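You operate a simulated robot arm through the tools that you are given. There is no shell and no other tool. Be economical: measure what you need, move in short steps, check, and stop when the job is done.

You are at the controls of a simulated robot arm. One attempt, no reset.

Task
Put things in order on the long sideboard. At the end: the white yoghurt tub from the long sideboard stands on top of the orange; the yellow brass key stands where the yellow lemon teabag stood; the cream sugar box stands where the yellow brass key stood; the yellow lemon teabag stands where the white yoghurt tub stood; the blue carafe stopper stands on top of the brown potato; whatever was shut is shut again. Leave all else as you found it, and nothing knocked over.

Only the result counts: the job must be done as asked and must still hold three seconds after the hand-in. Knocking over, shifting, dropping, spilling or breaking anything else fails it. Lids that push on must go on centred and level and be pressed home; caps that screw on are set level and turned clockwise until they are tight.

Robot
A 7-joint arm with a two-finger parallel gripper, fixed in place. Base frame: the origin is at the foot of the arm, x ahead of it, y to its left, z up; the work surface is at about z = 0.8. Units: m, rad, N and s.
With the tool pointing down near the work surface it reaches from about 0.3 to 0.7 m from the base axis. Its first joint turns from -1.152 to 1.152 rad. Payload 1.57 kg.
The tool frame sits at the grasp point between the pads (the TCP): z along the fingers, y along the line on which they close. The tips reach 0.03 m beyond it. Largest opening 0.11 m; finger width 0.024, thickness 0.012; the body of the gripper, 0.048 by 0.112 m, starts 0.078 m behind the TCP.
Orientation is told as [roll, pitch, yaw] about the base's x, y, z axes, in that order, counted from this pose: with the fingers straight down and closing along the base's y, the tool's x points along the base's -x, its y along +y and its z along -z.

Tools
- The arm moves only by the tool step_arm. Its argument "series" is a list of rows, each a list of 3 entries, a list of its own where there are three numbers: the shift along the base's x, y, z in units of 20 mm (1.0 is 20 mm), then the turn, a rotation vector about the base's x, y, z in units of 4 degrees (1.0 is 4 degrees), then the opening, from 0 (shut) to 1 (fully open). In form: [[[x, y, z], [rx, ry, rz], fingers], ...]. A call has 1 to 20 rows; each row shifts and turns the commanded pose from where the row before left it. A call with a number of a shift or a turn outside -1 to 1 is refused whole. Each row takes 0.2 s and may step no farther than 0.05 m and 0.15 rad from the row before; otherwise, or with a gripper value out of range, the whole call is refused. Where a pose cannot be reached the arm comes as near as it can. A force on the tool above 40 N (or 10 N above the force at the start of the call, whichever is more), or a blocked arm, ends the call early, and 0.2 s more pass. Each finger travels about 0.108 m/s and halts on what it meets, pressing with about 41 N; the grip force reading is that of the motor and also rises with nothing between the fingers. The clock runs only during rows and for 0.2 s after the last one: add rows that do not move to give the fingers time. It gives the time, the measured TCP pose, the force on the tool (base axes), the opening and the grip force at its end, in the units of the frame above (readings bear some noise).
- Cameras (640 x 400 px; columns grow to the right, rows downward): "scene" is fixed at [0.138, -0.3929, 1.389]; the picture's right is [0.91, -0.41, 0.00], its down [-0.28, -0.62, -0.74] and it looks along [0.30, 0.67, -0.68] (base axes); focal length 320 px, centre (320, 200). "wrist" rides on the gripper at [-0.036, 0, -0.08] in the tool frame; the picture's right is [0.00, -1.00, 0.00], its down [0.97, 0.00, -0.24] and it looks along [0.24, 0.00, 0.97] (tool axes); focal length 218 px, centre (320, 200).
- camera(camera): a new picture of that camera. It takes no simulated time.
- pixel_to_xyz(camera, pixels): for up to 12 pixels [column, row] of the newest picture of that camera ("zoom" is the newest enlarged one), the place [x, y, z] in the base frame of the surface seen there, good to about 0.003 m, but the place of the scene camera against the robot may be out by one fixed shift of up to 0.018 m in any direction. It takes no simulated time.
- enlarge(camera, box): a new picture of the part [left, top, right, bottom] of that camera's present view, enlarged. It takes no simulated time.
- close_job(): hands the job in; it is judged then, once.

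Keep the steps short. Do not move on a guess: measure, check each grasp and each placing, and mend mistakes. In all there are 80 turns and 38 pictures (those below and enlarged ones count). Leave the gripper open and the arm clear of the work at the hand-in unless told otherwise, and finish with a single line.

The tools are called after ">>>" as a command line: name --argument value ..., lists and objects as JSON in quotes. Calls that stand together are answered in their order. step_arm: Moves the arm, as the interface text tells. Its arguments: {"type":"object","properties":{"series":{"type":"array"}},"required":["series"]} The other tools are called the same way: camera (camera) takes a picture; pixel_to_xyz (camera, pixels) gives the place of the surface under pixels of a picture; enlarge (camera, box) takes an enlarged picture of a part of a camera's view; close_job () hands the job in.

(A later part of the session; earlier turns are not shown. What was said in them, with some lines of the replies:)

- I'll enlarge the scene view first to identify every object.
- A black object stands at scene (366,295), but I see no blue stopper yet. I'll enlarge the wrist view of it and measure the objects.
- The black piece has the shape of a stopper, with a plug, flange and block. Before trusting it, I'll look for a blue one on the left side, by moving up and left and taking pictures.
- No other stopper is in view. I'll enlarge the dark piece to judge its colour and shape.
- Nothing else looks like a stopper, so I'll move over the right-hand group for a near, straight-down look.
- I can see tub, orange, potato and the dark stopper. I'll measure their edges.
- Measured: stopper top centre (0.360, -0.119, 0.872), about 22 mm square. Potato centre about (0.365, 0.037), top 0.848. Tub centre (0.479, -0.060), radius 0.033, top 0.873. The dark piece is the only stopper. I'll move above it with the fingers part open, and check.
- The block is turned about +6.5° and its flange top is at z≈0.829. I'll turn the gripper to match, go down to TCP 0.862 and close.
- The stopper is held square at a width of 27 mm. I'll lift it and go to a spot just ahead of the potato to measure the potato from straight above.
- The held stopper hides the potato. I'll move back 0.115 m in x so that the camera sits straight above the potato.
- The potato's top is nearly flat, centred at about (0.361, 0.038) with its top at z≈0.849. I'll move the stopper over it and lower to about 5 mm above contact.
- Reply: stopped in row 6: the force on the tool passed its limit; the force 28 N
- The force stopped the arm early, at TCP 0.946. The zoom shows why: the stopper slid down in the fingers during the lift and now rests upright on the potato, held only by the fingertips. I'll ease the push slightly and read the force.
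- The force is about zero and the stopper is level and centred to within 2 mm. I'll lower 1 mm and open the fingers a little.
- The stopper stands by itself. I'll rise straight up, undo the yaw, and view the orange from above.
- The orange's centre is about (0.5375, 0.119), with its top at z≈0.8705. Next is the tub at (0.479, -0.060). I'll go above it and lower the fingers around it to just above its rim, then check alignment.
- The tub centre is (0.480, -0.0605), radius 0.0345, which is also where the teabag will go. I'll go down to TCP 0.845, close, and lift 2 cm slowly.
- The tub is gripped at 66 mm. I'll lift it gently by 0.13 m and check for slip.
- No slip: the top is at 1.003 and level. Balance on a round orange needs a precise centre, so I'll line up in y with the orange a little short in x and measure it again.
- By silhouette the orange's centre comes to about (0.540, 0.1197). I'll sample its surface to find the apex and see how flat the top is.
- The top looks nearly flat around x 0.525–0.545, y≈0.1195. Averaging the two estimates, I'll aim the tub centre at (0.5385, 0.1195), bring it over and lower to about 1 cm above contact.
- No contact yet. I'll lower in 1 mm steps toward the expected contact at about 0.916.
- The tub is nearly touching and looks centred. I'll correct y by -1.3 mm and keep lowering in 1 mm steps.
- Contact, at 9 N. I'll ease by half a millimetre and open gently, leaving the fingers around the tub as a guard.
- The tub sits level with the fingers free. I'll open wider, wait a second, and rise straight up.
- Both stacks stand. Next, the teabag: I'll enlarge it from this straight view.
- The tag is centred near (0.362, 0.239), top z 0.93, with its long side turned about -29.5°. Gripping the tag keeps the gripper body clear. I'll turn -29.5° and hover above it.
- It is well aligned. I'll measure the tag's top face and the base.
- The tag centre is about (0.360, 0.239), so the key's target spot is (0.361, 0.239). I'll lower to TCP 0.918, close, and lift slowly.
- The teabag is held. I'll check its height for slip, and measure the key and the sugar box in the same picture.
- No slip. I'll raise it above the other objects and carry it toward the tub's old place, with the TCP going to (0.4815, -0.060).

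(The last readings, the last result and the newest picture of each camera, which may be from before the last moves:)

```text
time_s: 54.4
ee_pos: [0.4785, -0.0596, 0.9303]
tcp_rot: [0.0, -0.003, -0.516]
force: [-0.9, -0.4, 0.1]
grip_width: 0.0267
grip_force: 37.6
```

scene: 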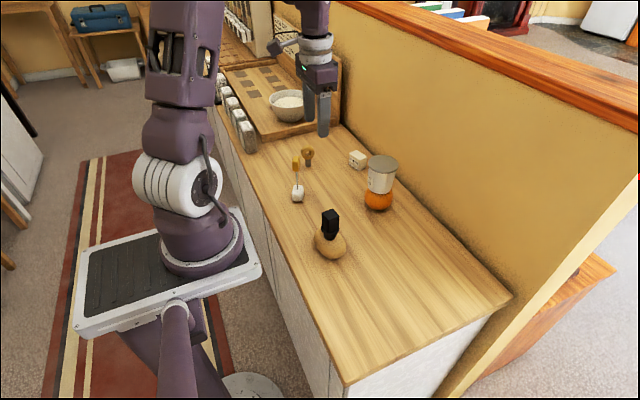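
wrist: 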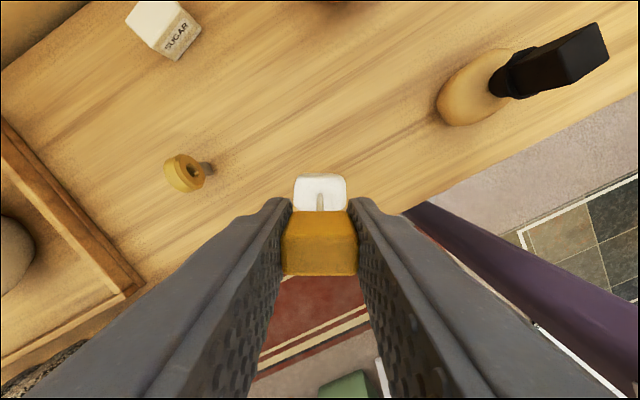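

I'll correct x by +2.5 mm and lower gently to contact, expected at about 0.917.

>>> step_arm --series '[[[0.12, 0, -0.2], [0, 0, 0], 0.1], [[0, 0, -0.2], [0, 0, 0], 0.1], [[0, 0, -0.12], [0, 0, 0], 0.1], [[0, 0, -0.06], [0, 0, 0], 0.1], [[0, 0, 0], [0, 0, 0], 0.1]]'

```text
time_s: 55.6
ee_pos: [0.4809, -0.0595, 0.9182]
tcp_rot: [-0.002, -0.005, -0.515]
force: [0.5, -0.2, -0.6]
grip_width: 0.0269
grip_force: 37.3
```

>>> step_arm --series '[[[0, 0, -0.04], [0, 0, 0], 0.1], [[0, 0, -0.04], [0, 0, 0], 0.1], [[0, 0, 0], [0, 0, 0], 0.1]]'

```text
time_s: 56.4
ee_pos: [0.4818, -0.0581, 0.917]
tcp_rot: [0.0, -0.002, -0.517]
force: [-0.6, 0.1, 7.0]
grip_width: 0.0268
grip_force: 37.4
```

Contact, at 7 N. I'll release gently and rise clear.

>>> step_arm --series '[[[0, 0, 0.02], [0, 0, 0], 0.1], [[0, 0, 0], [0, 0, 0], 0.25], [[0, 0, 0], [0, 0, 0], 0.3], [[0, 0, 0], [0, 0, 0], 0.45], [[0, 0, 0], [0, 0, 0], 0.6], [[0, 0, 0], [0, 0, 0], 0.6], [[0, 0, 0.5], [0, 0, 0], 0.6], [[0, 0, 1], [0, 0, 0], 0.6], [[0, 0, 1], [0, 0, 0], 0.6], [[0, 0, 1], [0, 0, 0], 0.6], [[0, 0, 1], [0, 0, 0], 0.6], [[0, 0, 1], [0, 0, 0], 0.6], [[0, 0, 1], [0, 0, 0], 0.6], [[0, 0, 1], [0, 0, 0], 0.6], [[0, 0, 0], [0, 0, 0], 0.6]]'

>>> enlarge --camera "scene" --box '[240, 110, 460, 320]'

```text
time_s: 59.6
ee_pos: [0.4819, -0.0584, 1.0671]
tcp_rot: [0.0, -0.005, -0.516]
force: [1.5, -0.8, -0.3]
grip_width: 0.0659
grip_force: 0.1
```

```text
1.90 times, centred on (350, 215) of scene
```

zoom: 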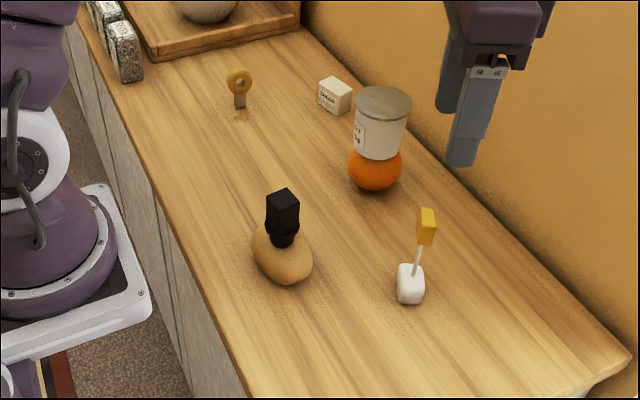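

All stand. Next is the key. I'll travel over to it at safe height, turning the yaw back to zero.

>>> step_arm --series '[[[0, 1, 0], [0, 0, 0], 0.6], [[0, 1, 0], [0, 0, 0], 0.6], [[0, 1, 0], [0, 0, 0], 0.6], [[0, 1, 0], [0, 0, 0], 0.6], [[0, 1, 0], [0, 0, 0], 0.6], [[0, 1, 0], [0, 0, 0], 0.6], [[0, 1, 0], [0, 0, 0], 0.6], [[0, 1, 0], [0, 0, 0], 0.6], [[0, 1, 0], [0, 0, 0], 0.6], [[0, 1, 0], [0, 0, 0.4], 0.6], [[-0.2, 1, 0], [0, 0, 1], 0.6], [[-0.2, 1, 0], [0, 0, 1], 0.6], [[-0.2, 1, 0], [0, 0, 1], 0.6], [[-0.2, 1, 0], [0, 0, 1], 0.6], [[-0.2, 1, 0], [0, 0, 1], 0.6], [[-0.2, 1, 0], [0, 0, 1], 0.6], [[-0.2, 1, 0], [0, 0, 1], 0.6], [[-0.2, 1, 0], [0, 0, 0], 0.6], [[-0.2, 1, 0], [0, 0, 0], 0.6], [[-0.2, 1, 0], [0, 0, 0], 0.6]]'

>>> step_arm --series '[[[-0.1, 0.7, 0], [0, 0, 0], 0.6], [[0, 0, -1], [0, 0, 0], 0.6], [[0, 0, -1], [0, 0, 0], 0.6], [[0, 0, -1], [0, 0, 0], 0.6], [[0, 0, -1], [0, 0, 0], 0.6], [[0, 0, -1], [0, 0, 0], 0.6], [[0, 0, -1], [0, 0, 0], 0.6], [[0, 0, 0], [0, 0, 0], 0.6]]'

>>> enlarge --camera "wrist" --box '[240, 120, 400, 260]'

```text
time_s: 63.8
ee_pos: [0.4434, 0.3402, 1.0681]
tcp_rot: [-0.001, -0.002, 0.001]
force: [-0.6, -0.1, -0.6]
grip_width: 0.0661
grip_force: 0.0
```

```text
time_s: 65.6
ee_pos: [0.4408, 0.3549, 0.9472]
tcp_rot: [0.0, -0.004, -0.001]
force: [1.1, 0.1, 0.1]
grip_width: 0.0662
grip_force: 0.0
```

```text
2.86 times, centred on (320, 190) of wrist
```

zoom: 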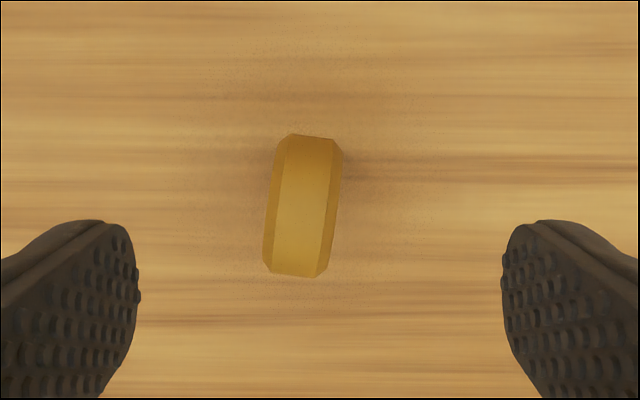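

>>> pixel_to_xyz --camera "zoom" --pixels '[[312, 142], [303, 200], [298, 235], [294, 268], [275, 230], [326, 230], [285, 165], [335, 165], [270, 268], [315, 268]]'

```text
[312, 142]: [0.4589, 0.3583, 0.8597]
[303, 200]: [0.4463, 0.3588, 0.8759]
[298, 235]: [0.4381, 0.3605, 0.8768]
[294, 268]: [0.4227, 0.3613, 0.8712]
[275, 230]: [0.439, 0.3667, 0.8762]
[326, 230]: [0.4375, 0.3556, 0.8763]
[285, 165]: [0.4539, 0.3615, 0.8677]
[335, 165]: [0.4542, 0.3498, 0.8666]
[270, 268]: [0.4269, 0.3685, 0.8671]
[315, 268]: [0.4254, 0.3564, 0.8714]
```

The key's ring has its centre at (0.440, 0.3605), top 0.877, thickness about 12 mm, yaw -8°. That is also where the sugar box will go. I'll align, lower to TCP 0.857 and close.

>>> step_arm --series '[[[0, 0.28, 0], [0, 0, -1], 0.6], [[0, 0, -1], [0, 0, -1], 0.6], [[0, 0, -1], [0, 0, 0], 0.6], [[0, 0, -1], [0, 0, 0], 0.6], [[0, 0, -1], [0, 0, 0], 0.6], [[0, 0, -0.5], [0, 0, 0], 0.6], [[0, 0, 0], [0, 0, 0], 0.5], [[0, 0, 0], [0, 0, 0], 0.3], [[0, 0, 0], [0, 0, 0], 0], [[0, 0, 0], [0, 0, 0], 0], [[0, 0, 0], [0, 0, 0], 0]]'

>>> step_arm --series '[[[0, 0, 0.25], [0, 0, 0], 0], [[0, 0, 0.5], [0, 0, 0], 0], [[0, 0, 0.75], [0, 0, 0], 0], [[0, 0, 1], [0, 0, 0], 0], [[0, 0, 1], [0, 0, 0], 0], [[0, 0, 1], [0, 0, 0], 0], [[0, 0, 0], [0, 0, 0], 0]]'

>>> camera --camera "wrist"

```text
time_s: 68.0
ee_pos: [0.4411, 0.3604, 0.8572]
tcp_rot: [0.0, -0.002, -0.14]
force: [-0.5, 0.1, -0.1]
grip_width: 0.0173
grip_force: 31.9
```

```text
time_s: 69.6
ee_pos: [0.4403, 0.3602, 0.9491]
tcp_rot: [0.0, -0.003, -0.14]
force: [-0.5, -0.1, -0.6]
grip_width: 0.0168
grip_force: 32.3
```

```text
5 pictures are left
```

wrist: 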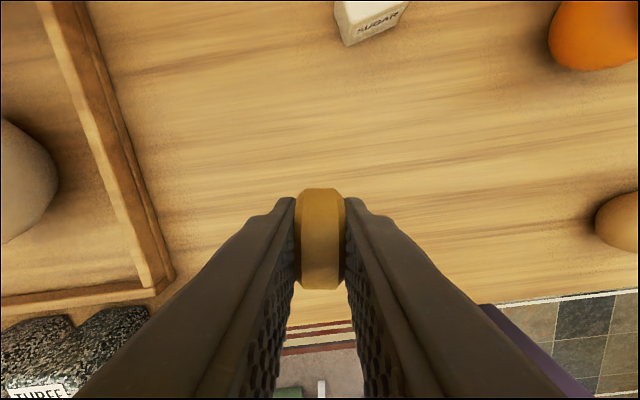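

>>> pixel_to_xyz --camera "wrist" --pixels '[[320, 255], [320, 235], [320, 275], [320, 200], [320, 285]]'

```text
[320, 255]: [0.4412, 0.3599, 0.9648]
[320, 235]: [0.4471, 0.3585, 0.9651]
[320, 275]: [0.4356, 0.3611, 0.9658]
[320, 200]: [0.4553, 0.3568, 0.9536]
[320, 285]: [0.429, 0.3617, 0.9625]
```

Held upright with at most 3 mm of slip. I'll carry it to (0.361, 0.239) and lower to about 1 cm above the table.

>>> step_arm --series '[[[-0.5, -0.7, 0], [0, 0, 0], 0], [[-0.7, -1, 0], [0, 0, 0], 0], [[-0.7, -1, 0], [0, 0, 0], 0], [[-0.7, -1, 0], [0, 0, 0], 0], [[-0.7, -1, 0], [0, 0, 0], 0], [[-0.5, -1, 0], [0, 0, 0], 0], [[-0.17, -0.36, -0.5], [0, 0, 0], 0], [[0, 0, -1], [0, 0, 0], 0], [[0, 0, -1], [0, 0, 0], 0], [[0, 0, -1], [0, 0, 0], 0], [[0, 0, -0.5], [0, 0, 0], 0], [[0, 0, 0], [0, 0, 0], 0], [[0, 0, 0], [0, 0, 0], 0]]'

```text
time_s: 72.4
ee_pos: [0.3607, 0.2411, 0.8687]
tcp_rot: [0.0, -0.003, -0.141]
force: [0.1, 0.3, -1.2]
grip_width: 0.0173
grip_force: 31.5
```

>>> step_arm --series '[[[0, -0.06, -0.15], [0, 0, 0], 0], [[0, 0, -0.15], [0, 0, 0], 0], [[0, 0, -0.06], [0, 0, 0], 0], [[0, 0, 0], [0, 0, 0], 0]]'

```text
time_s: 73.4
ee_pos: [0.3607, 0.2388, 0.8604]
tcp_rot: [-0.001, -0.004, -0.14]
force: [0.3, 0.4, -0.1]
grip_width: 0.0172
grip_force: 32.1
```

No contact yet, so I'll continue in 0.8 mm steps.

>>> step_arm --series '[[[0, 0, -0.04], [0, 0, 0], 0], [[0, 0, -0.04], [0, 0, 0], 0], [[0, 0, 0], [0, 0, 0], 0]]'

>>> step_arm --series '[[[0, 0, -0.03], [0, 0, 0], 0], [[0, 0, 0], [0, 0, 0], 0]]'

```text
time_s: 74.2
ee_pos: [0.3613, 0.2384, 0.8593]
tcp_rot: [0.0, -0.003, -0.14]
force: [0.3, 0.0, -0.8]
grip_width: 0.0167
grip_force: 31.6
```

```text
time_s: 74.8
ee_pos: [0.3607, 0.239, 0.8578]
tcp_rot: [0.0, -0.003, -0.14]
force: [-0.4, 0.7, -0.2]
grip_width: 0.0169
grip_force: 32.0
```

>>> step_arm --series '[[[0, 0, -0.03], [0, 0, 0], 0], [[0, 0, 0], [0, 0, 0], 0]]'

>>> step_arm --series '[[[0, 0, -0.03], [0, 0, 0], 0], [[0, 0, 0], [0, 0, 0], 0]]'

```text
time_s: 75.4
ee_pos: [0.3603, 0.2391, 0.8576]
tcp_rot: [0.0, -0.004, -0.139]
force: [-0.5, -0.3, 3.7]
grip_width: 0.0169
grip_force: 31.8
```

```text
time_s: 76.0
ee_pos: [0.3606, 0.239, 0.8575]
tcp_rot: [0.002, -0.003, -0.139]
force: [-3.5, 0.7, 17.8]
grip_width: 0.017
grip_force: 32.3
```

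Contact. I'll ease up, release, rise, then move to hover above the sugar box.

>>> step_arm --series '[[[0, 0, 0.04], [0, 0, 0], 0], [[0, 0, 0], [0, 0, 0], 0.18], [[0, 0, 0], [0, 0, 0], 0.25], [[0, 0, 0], [0, 0, 0], 0.4], [[0, 0, 0], [0, 0, 0], 0.6], [[0, 0, 0], [0, 0, 0], 0.6], [[0, 0, 0.5], [0, 0, 0], 0.6], [[0, 0, 1], [0, 0, 0], 0.6], [[0, 0, 1], [0, 0, 0], 0.6], [[0, 0, 1], [0, 0, 0], 0.6], [[0, 0, 1], [0, 0, 0], 0.6], [[0, 0, 1], [0, 0, 0], 0.6]]'

>>> step_arm --series '[[[1, 0.3, 0], [0, 0, 1], 0.8], [[1, 0.3, 0], [0, 0, 1], 0.8], [[1, 0.3, 0], [0, 0, 0], 0.8], [[1, 0.3, 0], [0, 0, 0], 0.8], [[1, 0.3, 0], [0, 0, 0], 0.8], [[1, 0.3, 0], [0, 0, 0], 0.8], [[1, 0.3, 0], [0, 0, 0], 0.8], [[1, 0.3, 0], [0, 0, 0], 0.8], [[1, 0.5, 0], [0, 0, 0], 0.8], [[0.7, 0, -0.5], [0, 0, 0], 0.8], [[0, 0, -1], [0, 0, 0], 0.8], [[0, 0, 0], [0, 0, 0], 0.8]]'

>>> camera --camera "wrist"

```text
time_s: 78.6
ee_pos: [0.3614, 0.2391, 0.9684]
tcp_rot: [0.0, -0.004, -0.14]
force: [0.2, -0.6, -0.1]
grip_width: 0.066
grip_force: 0.1
```

```text
time_s: 81.2
ee_pos: [0.555, 0.2952, 0.9386]
tcp_rot: [0.0, -0.004, 0.001]
force: [-0.5, 0.1, 0.3]
grip_width: 0.0881
grip_force: 0.1
```

```text
4 pictures are left
```

wrist: 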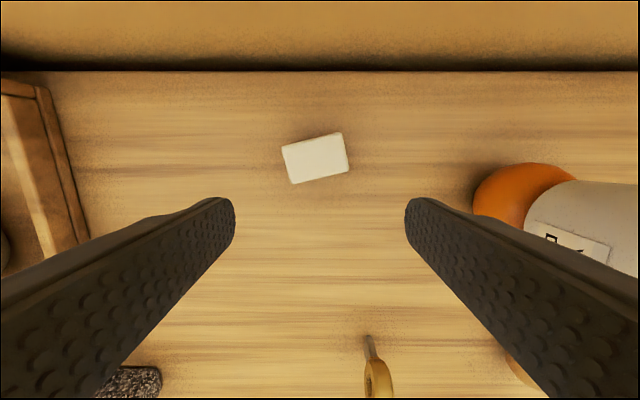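

>>> pixel_to_xyz --camera "wrist" --pixels '[[285, 149], [340, 134], [346, 168], [294, 181], [316, 158], [375, 365], [372, 350], [376, 385]]'

```text
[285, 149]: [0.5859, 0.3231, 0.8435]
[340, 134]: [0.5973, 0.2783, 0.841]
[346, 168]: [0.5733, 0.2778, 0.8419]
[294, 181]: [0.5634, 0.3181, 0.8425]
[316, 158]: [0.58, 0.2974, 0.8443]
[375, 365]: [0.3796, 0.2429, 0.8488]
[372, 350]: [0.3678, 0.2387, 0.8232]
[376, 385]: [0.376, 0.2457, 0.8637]
```

The sugar box: centre (0.580, 0.299), top 0.842, about 46 × 28 mm, yaw +14.3°. I'll align, lower to TCP 0.838, and close on its ends.

>>> step_arm --series '[[[0.65, 0.1, 0], [0, 0, 1], 0.8], [[0.6, 0.1, 0], [0, 0, 1], 0.8], [[0, 0, -1], [0, 0, 1], 0.8], [[0, 0, -1], [0, 0, 0.55], 0.8], [[0, 0, -1], [0, 0, 0], 0.8], [[0, 0, -1], [0, 0, 0], 0.8], [[0, 0, -0.6], [0, 0, 0], 0.8], [[0, 0, -0.4], [0, 0, 0], 0.8], [[0, 0, 0], [0, 0, 0], 0.8]]'

```text
time_s: 83.2
ee_pos: [0.5787, 0.3001, 0.8373]
tcp_rot: [0.0, -0.003, 0.246]
force: [0.3, -0.4, -0.3]
grip_width: 0.0882
grip_force: 0.0
```

The fingers are around it with no contact. I'll close, then lift gently.

>>> step_arm --series '[[[0, 0, 0], [0, 0, 0], 0.6], [[0, 0, 0], [0, 0, 0], 0.3], [[0, 0, 0], [0, 0, 0], 0.3], [[0, 0, 0], [0, 0, 0], 0.3]]'

>>> step_arm --series '[[[0, 0, 0.25], [0, 0, 0], 0.3], [[0, 0, 0.5], [0, 0, 0], 0.3], [[0, 0, 0.75], [0, 0, 0], 0.3], [[0, 0, 1], [0, 0, 0], 0.3], [[0, 0, 1], [0, 0, 0], 0.3], [[0, 0, 0.5], [0, 0, 0], 0.3], [[0, 0, 0], [0, 0, 0], 0.3]]'

>>> enlarge --camera "wrist" --box '[220, 150, 420, 350]'

```text
time_s: 84.2
ee_pos: [0.5785, 0.3013, 0.8385]
tcp_rot: [-0.001, -0.004, 0.248]
force: [-0.7, 0.2, -1.1]
grip_width: 0.0489
grip_force: 41.4
```

```text
time_s: 85.8
ee_pos: [0.5801, 0.2984, 0.917]
tcp_rot: [0.0, -0.004, 0.249]
force: [0.7, -0.1, 0.3]
grip_width: 0.0486
grip_force: 41.0
```

```text
2.00 times, centred on (320, 250) of wrist
```

zoom: 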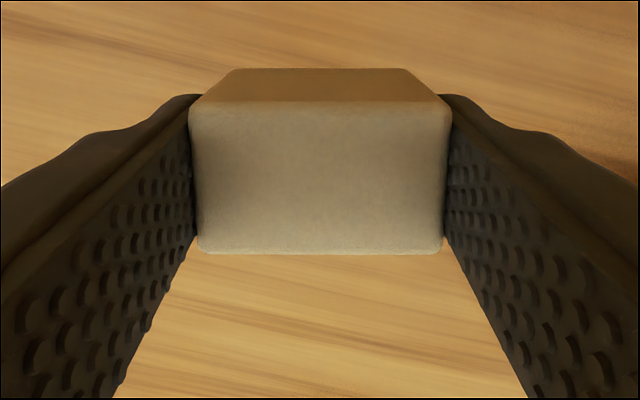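

>>> pixel_to_xyz --camera "zoom" --pixels '[[200, 115], [440, 115], [205, 240], [440, 240], [320, 180], [320, 110], [320, 245]]'

```text
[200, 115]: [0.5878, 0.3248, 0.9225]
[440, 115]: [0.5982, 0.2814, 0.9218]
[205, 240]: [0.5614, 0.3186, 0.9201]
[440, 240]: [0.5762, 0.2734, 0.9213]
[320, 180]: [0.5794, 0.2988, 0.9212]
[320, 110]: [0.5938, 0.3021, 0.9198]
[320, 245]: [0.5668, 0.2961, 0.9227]
```

Held level with no slip, and its centre is at the TCP. I'll carry it to the key's old place (0.440, 0.3605) and lower to about 1 cm above the table.

>>> step_arm --series '[[[-0.5, 0.2, 0], [0, 0, 0], 0.3], [[-1, 0.4, 0], [0, 0, 0], 0.3], [[-1, 0.4, 0], [0, 0, 0], 0.3], [[-1, 0.5, 0], [0, 0, 0], 0.3], [[-1, 0.5, 0], [0, 0, 0], 0.3], [[-1, 0.5, 0], [0, 0, 0], 0.3], [[-1, 0.5, 0], [0, 0, 0], 0.3], [[-0.5, 0.1, -0.5], [0, 0, 0], 0.3], [[0, 0, -1], [0, 0, 0], 0.3], [[0, 0, -1], [0, 0, 0], 0.3], [[0, 0, -0.9], [0, 0, 0], 0.3], [[0, 0, 0], [0, 0, 0], 0.3], [[0, 0, 0], [0, 0, 0], 0.3]]'

```text
time_s: 88.6
ee_pos: [0.4402, 0.3617, 0.8507]
tcp_rot: [0.0, -0.002, 0.248]
force: [0.1, -0.1, 0.5]
grip_width: 0.0488
grip_force: 40.9
```

>>> step_arm --series '[[[0, -0.04, -0.2], [0, 0, 0], 0.3], [[0, 0, -0.2], [0, 0, 0], 0.3], [[0, 0, -0.1], [0, 0, 0], 0.3], [[0, 0, -0.05], [0, 0, 0], 0.3], [[0, 0, 0], [0, 0, 0], 0.3]]'

>>> step_arm --series '[[[0, 0, -0.03], [0, 0, 0], 0.3], [[0, 0, 0], [0, 0, 0], 0.3]]'

```text
time_s: 89.8
ee_pos: [0.4408, 0.3605, 0.84]
tcp_rot: [0.0, -0.003, 0.247]
force: [-0.6, -0.4, 0.2]
grip_width: 0.0488
grip_force: 40.3
```

```text
time_s: 90.4
ee_pos: [0.4399, 0.3608, 0.8381]
tcp_rot: [0.0, -0.003, 0.246]
force: [0.4, -0.7, -0.5]
grip_width: 0.0486
grip_force: 41.3
```

>>> step_arm --series '[[[0, 0, -0.03], [0, 0, 0], 0.3], [[0, 0, 0], [0, 0, 0], 0.3]]'

>>> step_arm --series '[[[0, 0, -0.03], [0, 0, 0], 0.3], [[0, 0, 0], [0, 0, 0], 0.3]]'

```text
time_s: 91.0
ee_pos: [0.4406, 0.3615, 0.8382]
tcp_rot: [0.0, -0.003, 0.248]
force: [-0.7, -1.7, 4.5]
grip_width: 0.0488
grip_force: 40.5
```

```text
time_s: 91.6
ee_pos: [0.4416, 0.3613, 0.8381]
tcp_rot: [-0.001, -0.005, 0.246]
force: [-1.5, -4.0, 18.8]
grip_width: 0.0488
grip_force: 41.5
```

Contact. I'll ease, release, and rise straight up well clear.

>>> step_arm --series '[[[0, 0, 0.04], [0, 0, 0], 0.3], [[0, 0, 0], [0, 0, 0], 0.46], [[0, 0, 0], [0, 0, 0], 0.5], [[0, 0, 0], [0, 0, 0], 0.65], [[0, 0, 0], [0, 0, 0], 0.8], [[0, 0, 0], [0, 0, 0], 0.8], [[0, 0, 0.5], [0, 0, 0], 0.8], [[0, 0, 1], [0, 0, 0], 0.8], [[0, 0, 1], [0, 0, 0], 0.8], [[0, 0, 1], [0, 0, 0], 0.8], [[0, 0, 1], [0, 0, 0], 0.8], [[0, 0, 1], [0, 0, 0], 1], [[0, 0, 1], [0, 0, 0], 1], [[0, 0, 1], [0, 0, 0], 1], [[0, 0, 1], [0, 0, 0], 1], [[0, 0, 1], [0, 0, 0], 1], [[0, 0, 0], [0, 0, 0], 1]]'

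>>> camera --camera "wrist"

>>> enlarge --camera "scene" --box '[230, 110, 450, 310]'

```text
time_s: 95.2
ee_pos: [0.4398, 0.3628, 1.0292]
tcp_rot: [-0.001, -0.004, 0.249]
force: [-1.0, -0.5, -0.1]
grip_width: 0.1099
grip_force: 0.0
```

```text
2 pictures are left
```

wrist: 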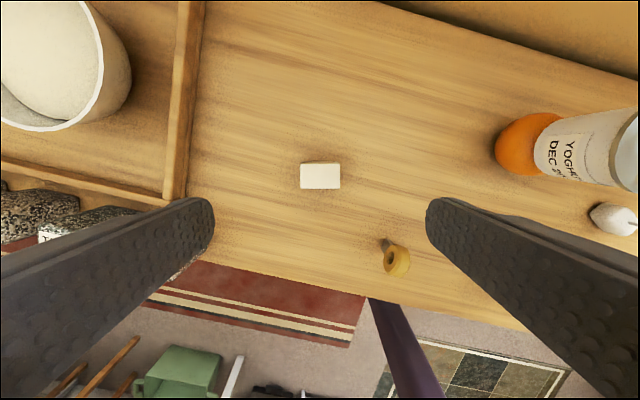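

```text
2.00 times, centred on (340, 210) of scene
```

zoom: 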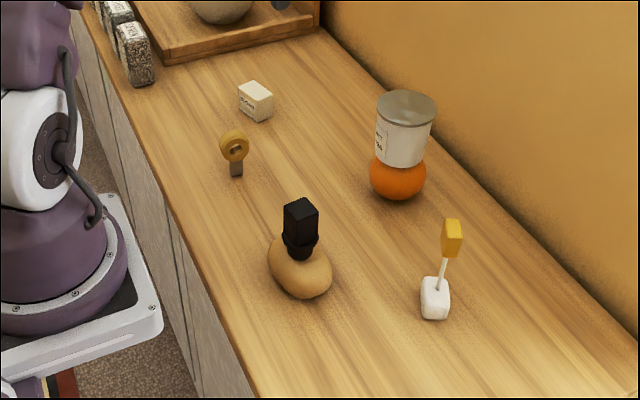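

Everything stands upright. In the scene picture the key's base is at (298,195), where the teabag was (297,194). The sugar box is at (308,161), where the key was (307,164). The teabag's base is at (398,258), where the tub stood. Both stacks are steady and the arm is clear and open, so I'll hand in.

>>> close_job

```text
The job is handed in.
```

I handed the job in with all five items placed and standing; the stopper I put on the potato looked black, not blue, but it was the only stopper I could see. Nothing had been opened, so nothing needed shutting.
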